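You operate a simulated robot arm through the tools that you are given. There is no shell and no other tool. Be economical: measure what you need, move in short steps, check, and stop when the job is done.

The job below is to be done with a simulated robot arm. You get a single attempt, and the scene is never put back.

## Task
Fetch the red roller hub and set it on the black layer sheet.

Only the result counts: the job must be done as asked and must still hold three seconds after the hand-in. Knocking over, shifting, dropping, spilling or breaking anything else fails it. Flat cloth is picked up by pressing the open fingertips on it (5 to 10 N) and closing them slowly along it; thin cloth reads only 2 to 8 mm in the jaws.

## Robot
A 7-joint arm with a two-finger parallel gripper, fixed in place. Base frame: the origin is at the foot of the arm, x ahead of it, y to its left, z up; the work surface is at about z = 0. Units: mm, rad, N and s.
With the tool pointing down near the work surface it reaches from about 240 to 620 mm from the base axis. Its first joint turns from -1.152 to 1.152 rad. Payload 2.6 kg.
Tool frame: the origin (TCP) lies between the finger pads and is the grasp point; the fingertips stand 30 mm ahead of it; z points along the fingers, y is the line along which they close. The gripper opens to 94 mm. The fingers are 28 mm wide and 10 mm thick; the gripper's body (50 by 96 mm) begins 55 mm behind the TCP.
Orientation is told as [roll, pitch, yaw] about the base's x, y, z axes, in that order, counted from this pose: with the fingers straight down and closing along the base's y, the tool's x points along the base's -x, its y along +y and its z along -z.

## Interface
- The arm moves only by the tool arm_command. Its argument "steps" is a list of rows, each a list of 5 numbers: the finger opening in mm, from 0 to 94, then the shift along the base's x, y, z in mm, then the turn about the base's z in degrees. In form: [[grip, tx, ty, tz, twist], ...]. A call has 1 to 8 rows; each row is the pose to reach, as a shift and turn from the pose commanded when the call began. A row lasts 0.2 s, in which the tool goes at most 50 mm and 0.15 rad; a call with a longer step from one row to the next is refused whole, and so is a gripper value outside its range. A pose out of reach is approached as far as the arm can. The call stops where the force on the tool passes 40 N (or 10 N more than at its start, if that is more) or the arm is blocked; 0.2 s more then pass. Each finger travels about 72 mm/s and halts on what it meets, pressing with about 27 N; the grip force reading is that of the motor and also rises with nothing between the fingers. The clock runs only during rows and for 0.2 s after the last one: add rows that repeat a pose to give the fingers time. It gives the time, the measured TCP pose, the force on the tool (base axes), the opening and the grip force at its end, in the units of the frame above (readings bear some noise), and new pictures: "views" is both (left out), scene, wrist or none.
- Cameras (640 x 400 px; columns grow to the right, rows downward): "scene" is fixed at [42.9, 473.9, 562.5]; the picture's right is [-0.42, -0.91, 0.00], its down [-0.67, 0.31, -0.67] and it looks along [0.61, -0.28, -0.74] (base axes); focal length 319 px, centre (320, 200). "wrist" rides on the gripper at [-37, 0, -58] in the tool frame; the picture's right is [0.00, -1.00, 0.00], its down [0.97, 0.00, -0.24] and it looks along [0.24, 0.00, 0.97] (tool axes); focal length 218 px, centre (320, 200). There is no depth. A picture from a camera that has moved, and an enlarged one, comes with that camera's place and axes in the base frame and with its lens. The place of the scene camera against the robot may be out by one fixed shift of up to 25 mm in any direction.
- close_up(camera, box): a new picture of the part [left, top, right, bottom] of that camera's present view, enlarged. It takes no simulated time.
- hand_in(): hands the job in; it is judged then, once.

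Work in short steps. Places have to be worked out from the pictures, the camera data and where the tool is seen: move nearer, look again, correct. Check each grasp and each placing, and mend what went wrong. You have 90 turns and 150 pictures in all, those below and enlarged ones among them. Open the gripper and draw the arm clear of the work before you hand the job in, unless the task says otherwise; then end with one line.

The tools are called after "Emit:" as name(argument=value, ...) on one line, values as JSON. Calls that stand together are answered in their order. arm_command: Moves the arm, as the interface text tells. Its arguments: {"type":"object","properties":{"steps":{"type":"array"},"views":{"type":"string","enum":["both","scene","wrist","none"]}},"required":["steps"]} The other tools are called the same way: close_up (camera, box) takes an enlarged picture of a part of a camera's view; hand_in () hands the job in.

At the start:

```text
time: 0.0
tool_pos: [256.4, 221.6, 288.2]
tool_rot: [0.0, 0.002, 0.003]
contact_force: [-0.5, 0.8, 0.0]
grip_width: 93.8
finger_force: 0.0
```

scene: 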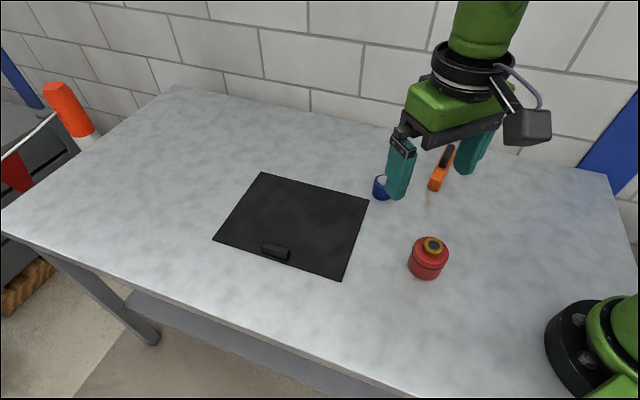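
wrist: 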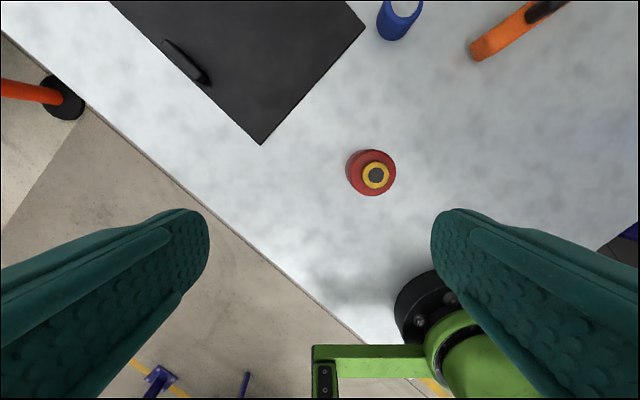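

The hub is at roughly (258, 145) and the centre of the black sheet at roughly (469, 337). I'll look closer at the hub and at the dark item on the sheet.

Emit:
close_up(camera="scene", box=[200, 160, 380, 290])

Emit:
close_up(camera="scene", box=[360, 140, 500, 290])

Emit:
close_up(camera="wrist", box=[320, 120, 440, 220])

```text
3.08 times, centred on (290, 225) of scene
camera zoom: at [42.9, 473.9, 562.5], right [-0.42, -0.91, 0.0], down [-0.67, 0.31, -0.67], along [0.61, -0.28, -0.74], focal length 981 px, centre (412, 123)
```

zoom: 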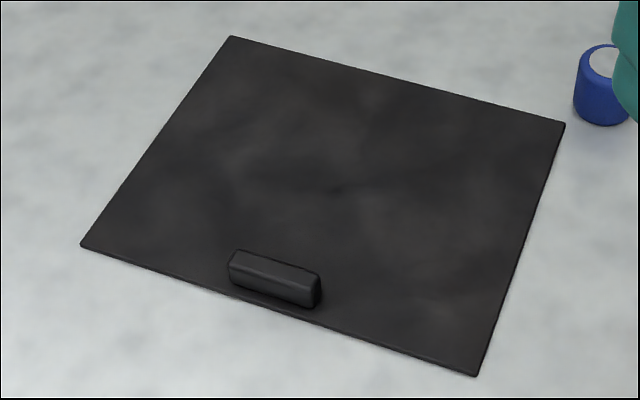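

```text
2.67 times, centred on (430, 215) of scene
camera zoom: at [42.9, 473.9, 562.5], right [-0.42, -0.91, 0.0], down [-0.67, 0.31, -0.67], along [0.61, -0.28, -0.74], focal length 850 px, centre (27, 160)
```

zoom: 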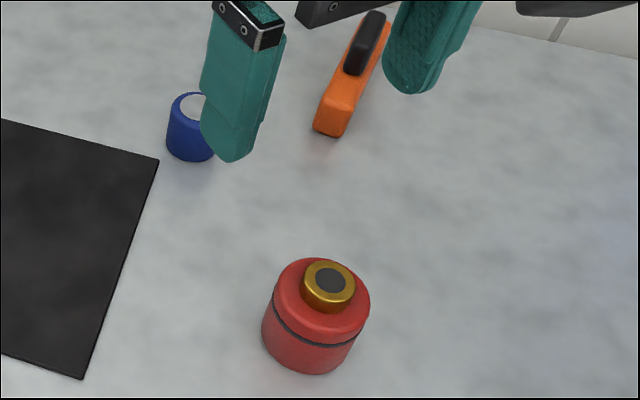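

```text
4.00 times, centred on (380, 170) of wrist
camera zoom: at [292.8, 221.6, 345.2], right [0.0, -1.0, 0.0], down [-0.97, 0.0, 0.24], along [-0.24, 0.0, -0.97], focal length 873 px, centre (80, 320)
```

zoom: 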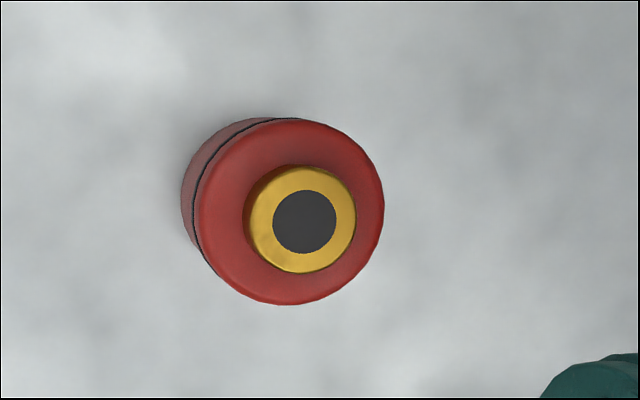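

The hub is about 65 mm across and 42 mm tall (body), centred near (256, 149). I move above it and look.

Emit:
arm_command(steps=[[94, 0, -36, 0, 0], [94, 0, -73, 0, 0], [94, 0, -73, -45, 0], [94, 0, -73, -90, 0], [94, 0, -73, -130, 0], [94, 0, -73, -130, 0]])

```text
time: 1.4
tool_pos: [258.1, 149.9, 157.2]
tool_rot: [0.0, -0.001, -0.001]
contact_force: [-0.4, 0.5, -0.3]
grip_width: 94.1
finger_force: 0.0
camera wrist: at [293.2, 149.6, 214.3], right [0.0, -1.0, 0.0], down [-0.97, 0.0, 0.24], along [-0.24, 0.0, -0.97], focal length 218 px, centre (320, 200)
```

scene: 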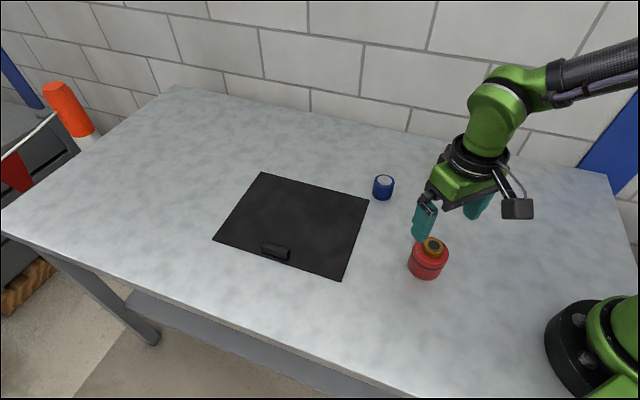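
wrist: 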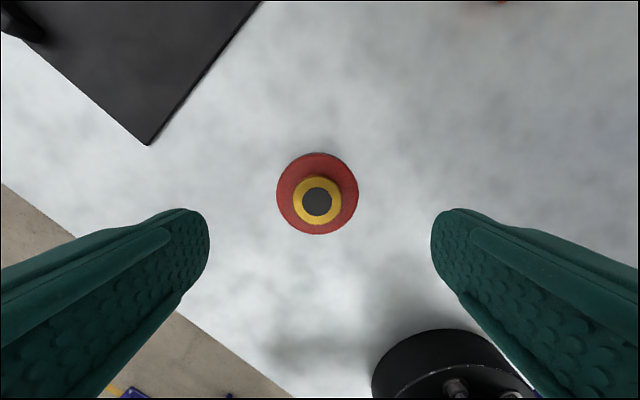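

The hub is centred at about (256, 152). I descend with a 2 mm y correction, jaws open.

Emit:
arm_command(steps=[[94, -1, 2, -40, 0], [94, -1, 2, -80, 0], [94, -1, 2, -105, 0], [94, -1, 2, -122, 0], [94, -1, 2, -122, 0]])

```text
time: 2.6
tool_pos: [257.4, 152.7, 35.1]
tool_rot: [-0.001, 0.0, -0.002]
contact_force: [-0.5, 0.9, 0.2]
grip_width: 94.2
finger_force: 0.0
camera wrist: at [293.3, 152.8, 92.3], right [0.0, -1.0, 0.0], down [-0.97, 0.0, 0.24], along [-0.24, 0.0, -0.97], focal length 218 px, centre (320, 200)
```

scene: 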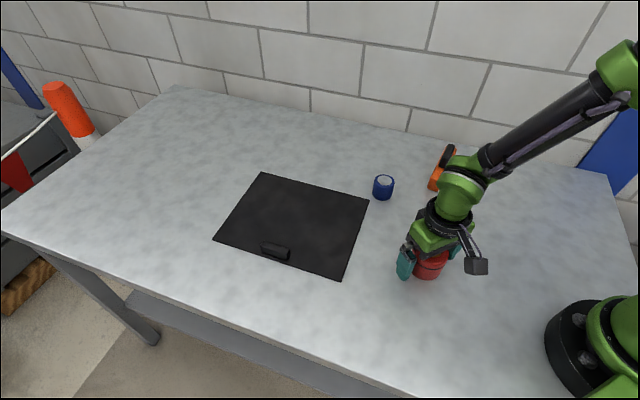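
wrist: 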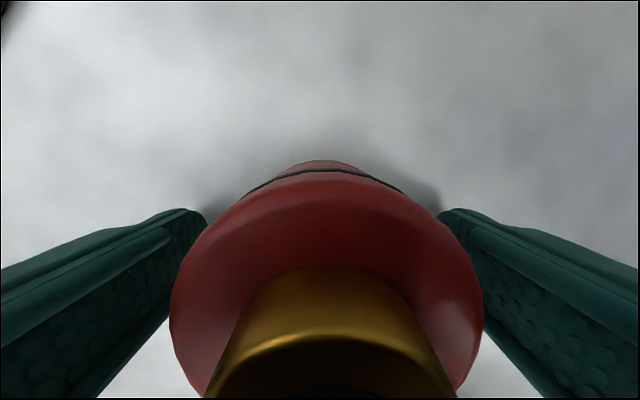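

The hub sits between the fingers, slightly toward one side in y. I close on it slowly.

Emit:
arm_command(steps=[[80, 0, -1, 0, 0], [72, 0, -1, 0, 0], [66, 0, -1, 0, 0], [60, 0, -1, 0, 0], [55, 0, -1, 0, 0], [55, 0, -1, 0, 0]], views="wrist")

```text
time: 4.0
tool_pos: [256.9, 150.9, 34.6]
tool_rot: [-0.002, 0.001, 0.0]
contact_force: [0.7, -0.1, -0.4]
grip_width: 61.1
finger_force: 26.8
camera wrist: at [292.8, 151.5, 92.3], right [0.0, -1.0, 0.0], down [-0.97, 0.0, 0.24], along [-0.24, 0.0, -0.97], focal length 218 px, centre (320, 200)
```

wrist: 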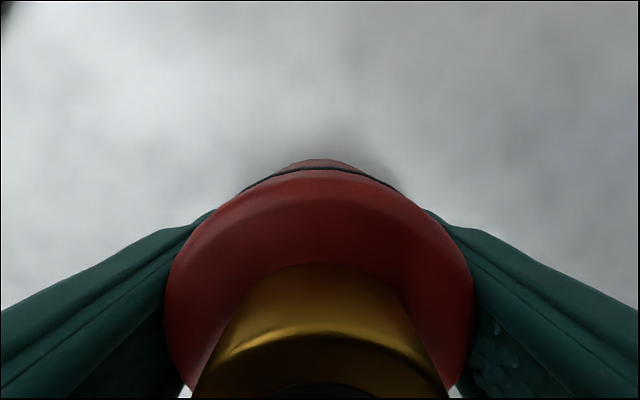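

Gripped at 61 mm with a firm force. I lift straight up, gently.

Emit:
arm_command(steps=[[50, 0, 0, 10, 0], [50, 0, 0, 30, 0], [50, 0, 0, 60, 0], [50, 0, 0, 90, 0], [50, 0, 0, 90, 0]])

```text
time: 5.2
tool_pos: [255.6, 150.9, 125.5]
tool_rot: [0.001, 0.001, 0.0]
contact_force: [0.0, 0.1, -4.6]
grip_width: 61.0
finger_force: 27.4
camera wrist: at [292.2, 150.7, 182.7], right [0.0, -1.0, 0.0], down [-0.97, 0.0, 0.24], along [-0.24, 0.0, -0.97], focal length 218 px, centre (320, 200)
```

scene: 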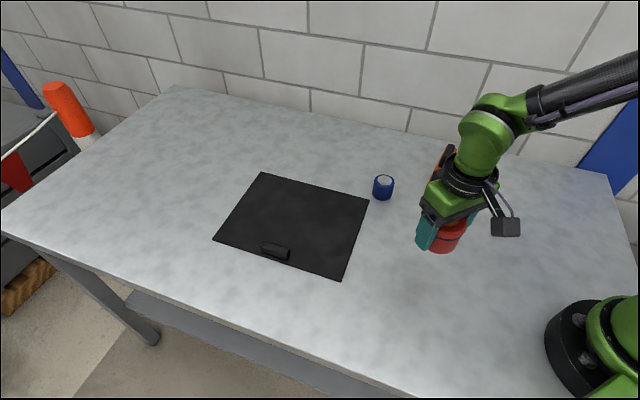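
wrist: 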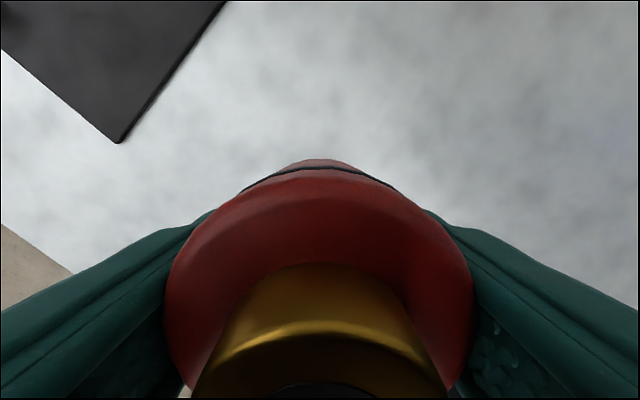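

Held firmly (about 0.5 kg). The sheet corners come out at about (296, 311), (453, 160), (648, 363) and (492, 520). I'll place at about (445, 310), clear of the block on it, and carry the hub there now.

Emit:
arm_command(steps=[[50, 20, 17, 0, 0], [50, 50, 42, 0, 0], [50, 85, 71, 0, 0], [50, 120, 101, 0, 0], [50, 150, 126, 0, 0], [50, 175, 147, 0, 0], [50, 189, 159, 0, 0], [50, 189, 159, 0, 0]])

```text
time: 7.0
tool_pos: [443.6, 310.1, 124.6]
tool_rot: [0.0, 0.0, 0.0]
contact_force: [0.4, 0.2, -4.4]
grip_width: 61.4
finger_force: 26.7
camera wrist: at [480.5, 309.5, 181.6], right [0.0, -1.0, 0.0], down [-0.97, 0.0, 0.24], along [-0.24, 0.0, -0.97], focal length 218 px, centre (320, 200)
```

scene: 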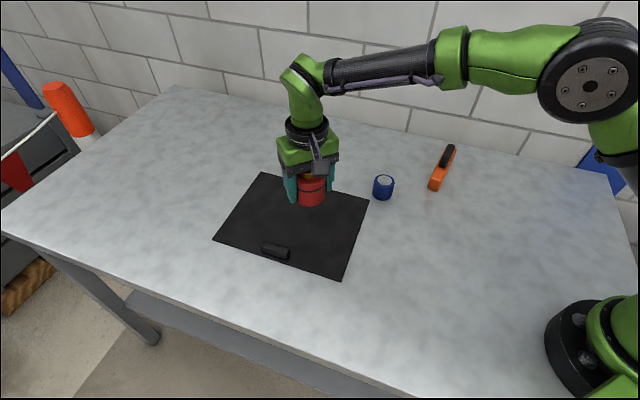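
wrist: 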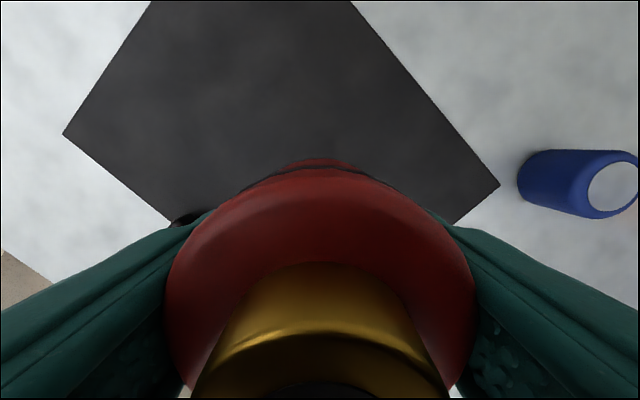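

The wrist view confirms the sheet corners, and the hub is well inside them. I descend to just above contact.

Emit:
arm_command(steps=[[50, 0, 0, -30, 0], [50, 0, 0, -60, 0], [50, 0, 0, -76, 0], [50, 0, 0, -83, 0], [50, 0, 0, -86, 0], [50, 0, 0, -86, 0]])

```text
time: 8.4
tool_pos: [445.9, 309.3, 40.1]
tool_rot: [-0.001, 0.0, 0.0]
contact_force: [-1.7, -1.0, 1.4]
grip_width: 61.4
finger_force: 26.7
camera wrist: at [481.2, 308.3, 97.3], right [0.0, -1.0, 0.0], down [-0.97, 0.0, 0.24], along [-0.24, 0.0, -0.97], focal length 218 px, centre (320, 200)
```

scene: 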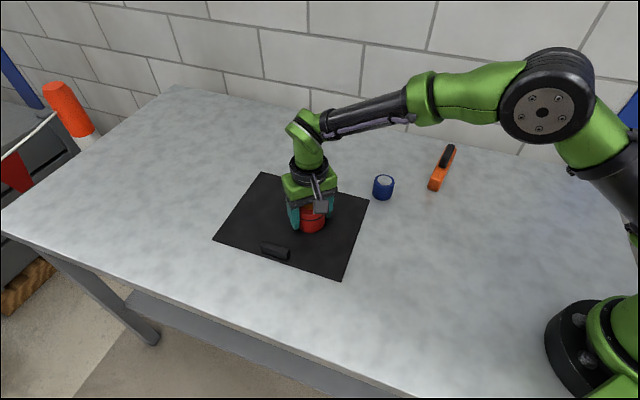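
wrist: 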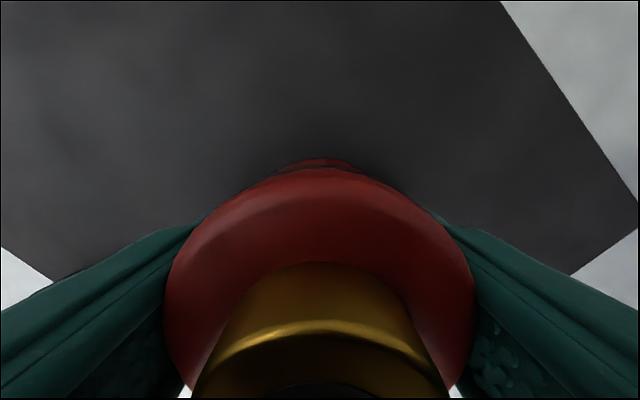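

The force went from -4.5 to +1.4 N, so the hub rests on the sheet. I open the jaws gradually.

Emit:
arm_command(steps=[[61, 0, 0, 0, 0], [64, 0, 0, 0, 0], [70, 0, 0, 0, 0], [82, 0, 0, 0, 0], [94, 0, 0, 0, 0], [94, 0, 0, 0, 0]], views="wrist")

```text
time: 9.8
tool_pos: [445.5, 309.4, 39.5]
tool_rot: [0.0, -0.001, 0.001]
contact_force: [0.6, -0.1, 1.0]
grip_width: 94.2
finger_force: 0.0
camera wrist: at [481.1, 308.3, 96.9], right [0.0, -1.0, 0.0], down [-0.97, 0.0, 0.24], along [-0.24, 0.0, -0.97], focal length 218 px, centre (320, 200)
```

wrist: 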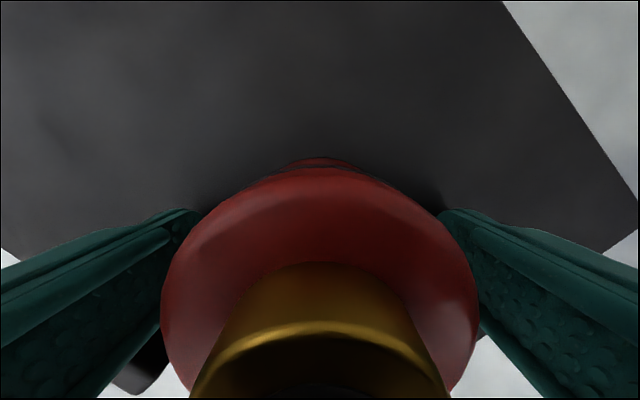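

Released and the hub stands free between the open fingers. I raise straight up and look.

Emit:
arm_command(steps=[[94, 0, 0, 15, 0], [94, 0, 0, 50, 0], [94, 0, 0, 95, 0], [94, 0, 0, 140, 0], [94, -40, -10, 160, 0], [94, -80, -30, 180, 0], [94, -120, -55, 190, 0], [94, -120, -55, 190, 0]])

```text
time: 11.6
tool_pos: [323.7, 255.0, 230.6]
tool_rot: [0.0, 0.0, -0.002]
contact_force: [0.2, 0.1, 0.5]
grip_width: 93.9
finger_force: 0.0
camera wrist: at [359.3, 254.4, 287.5], right [0.0, -1.0, 0.0], down [-0.97, 0.0, 0.24], along [-0.24, 0.0, -0.97], focal length 218 px, centre (320, 200)
```

scene: 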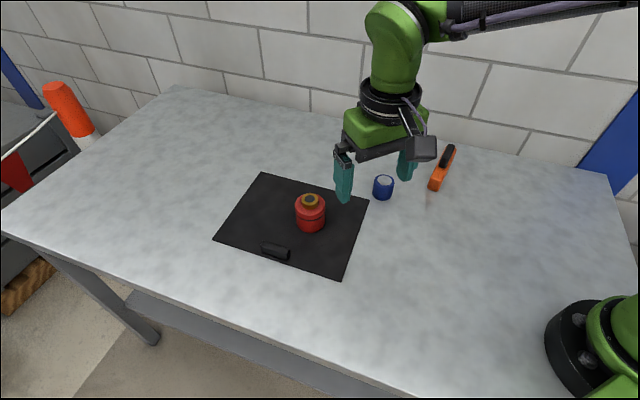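
wrist: 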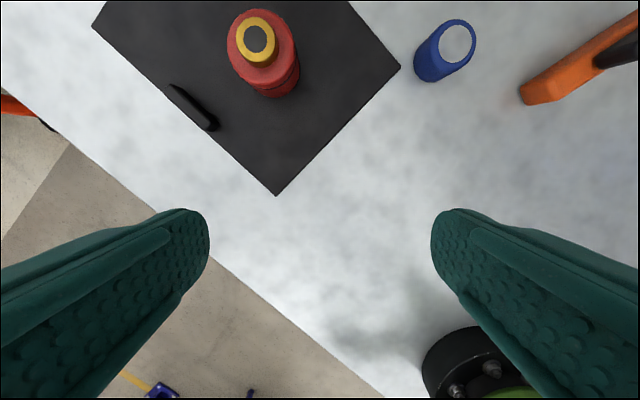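

The hub stands upright on the sheet, the sheet and other items have not moved, and the arm is clear. I hand in.

Emit:
hand_in()

```text
The job is handed in.
```

The red roller hub is standing upright on the black layer sheet, well inside its edges; nothing else appeared to move, and I handed the job in with the gripper open and the arm clear.
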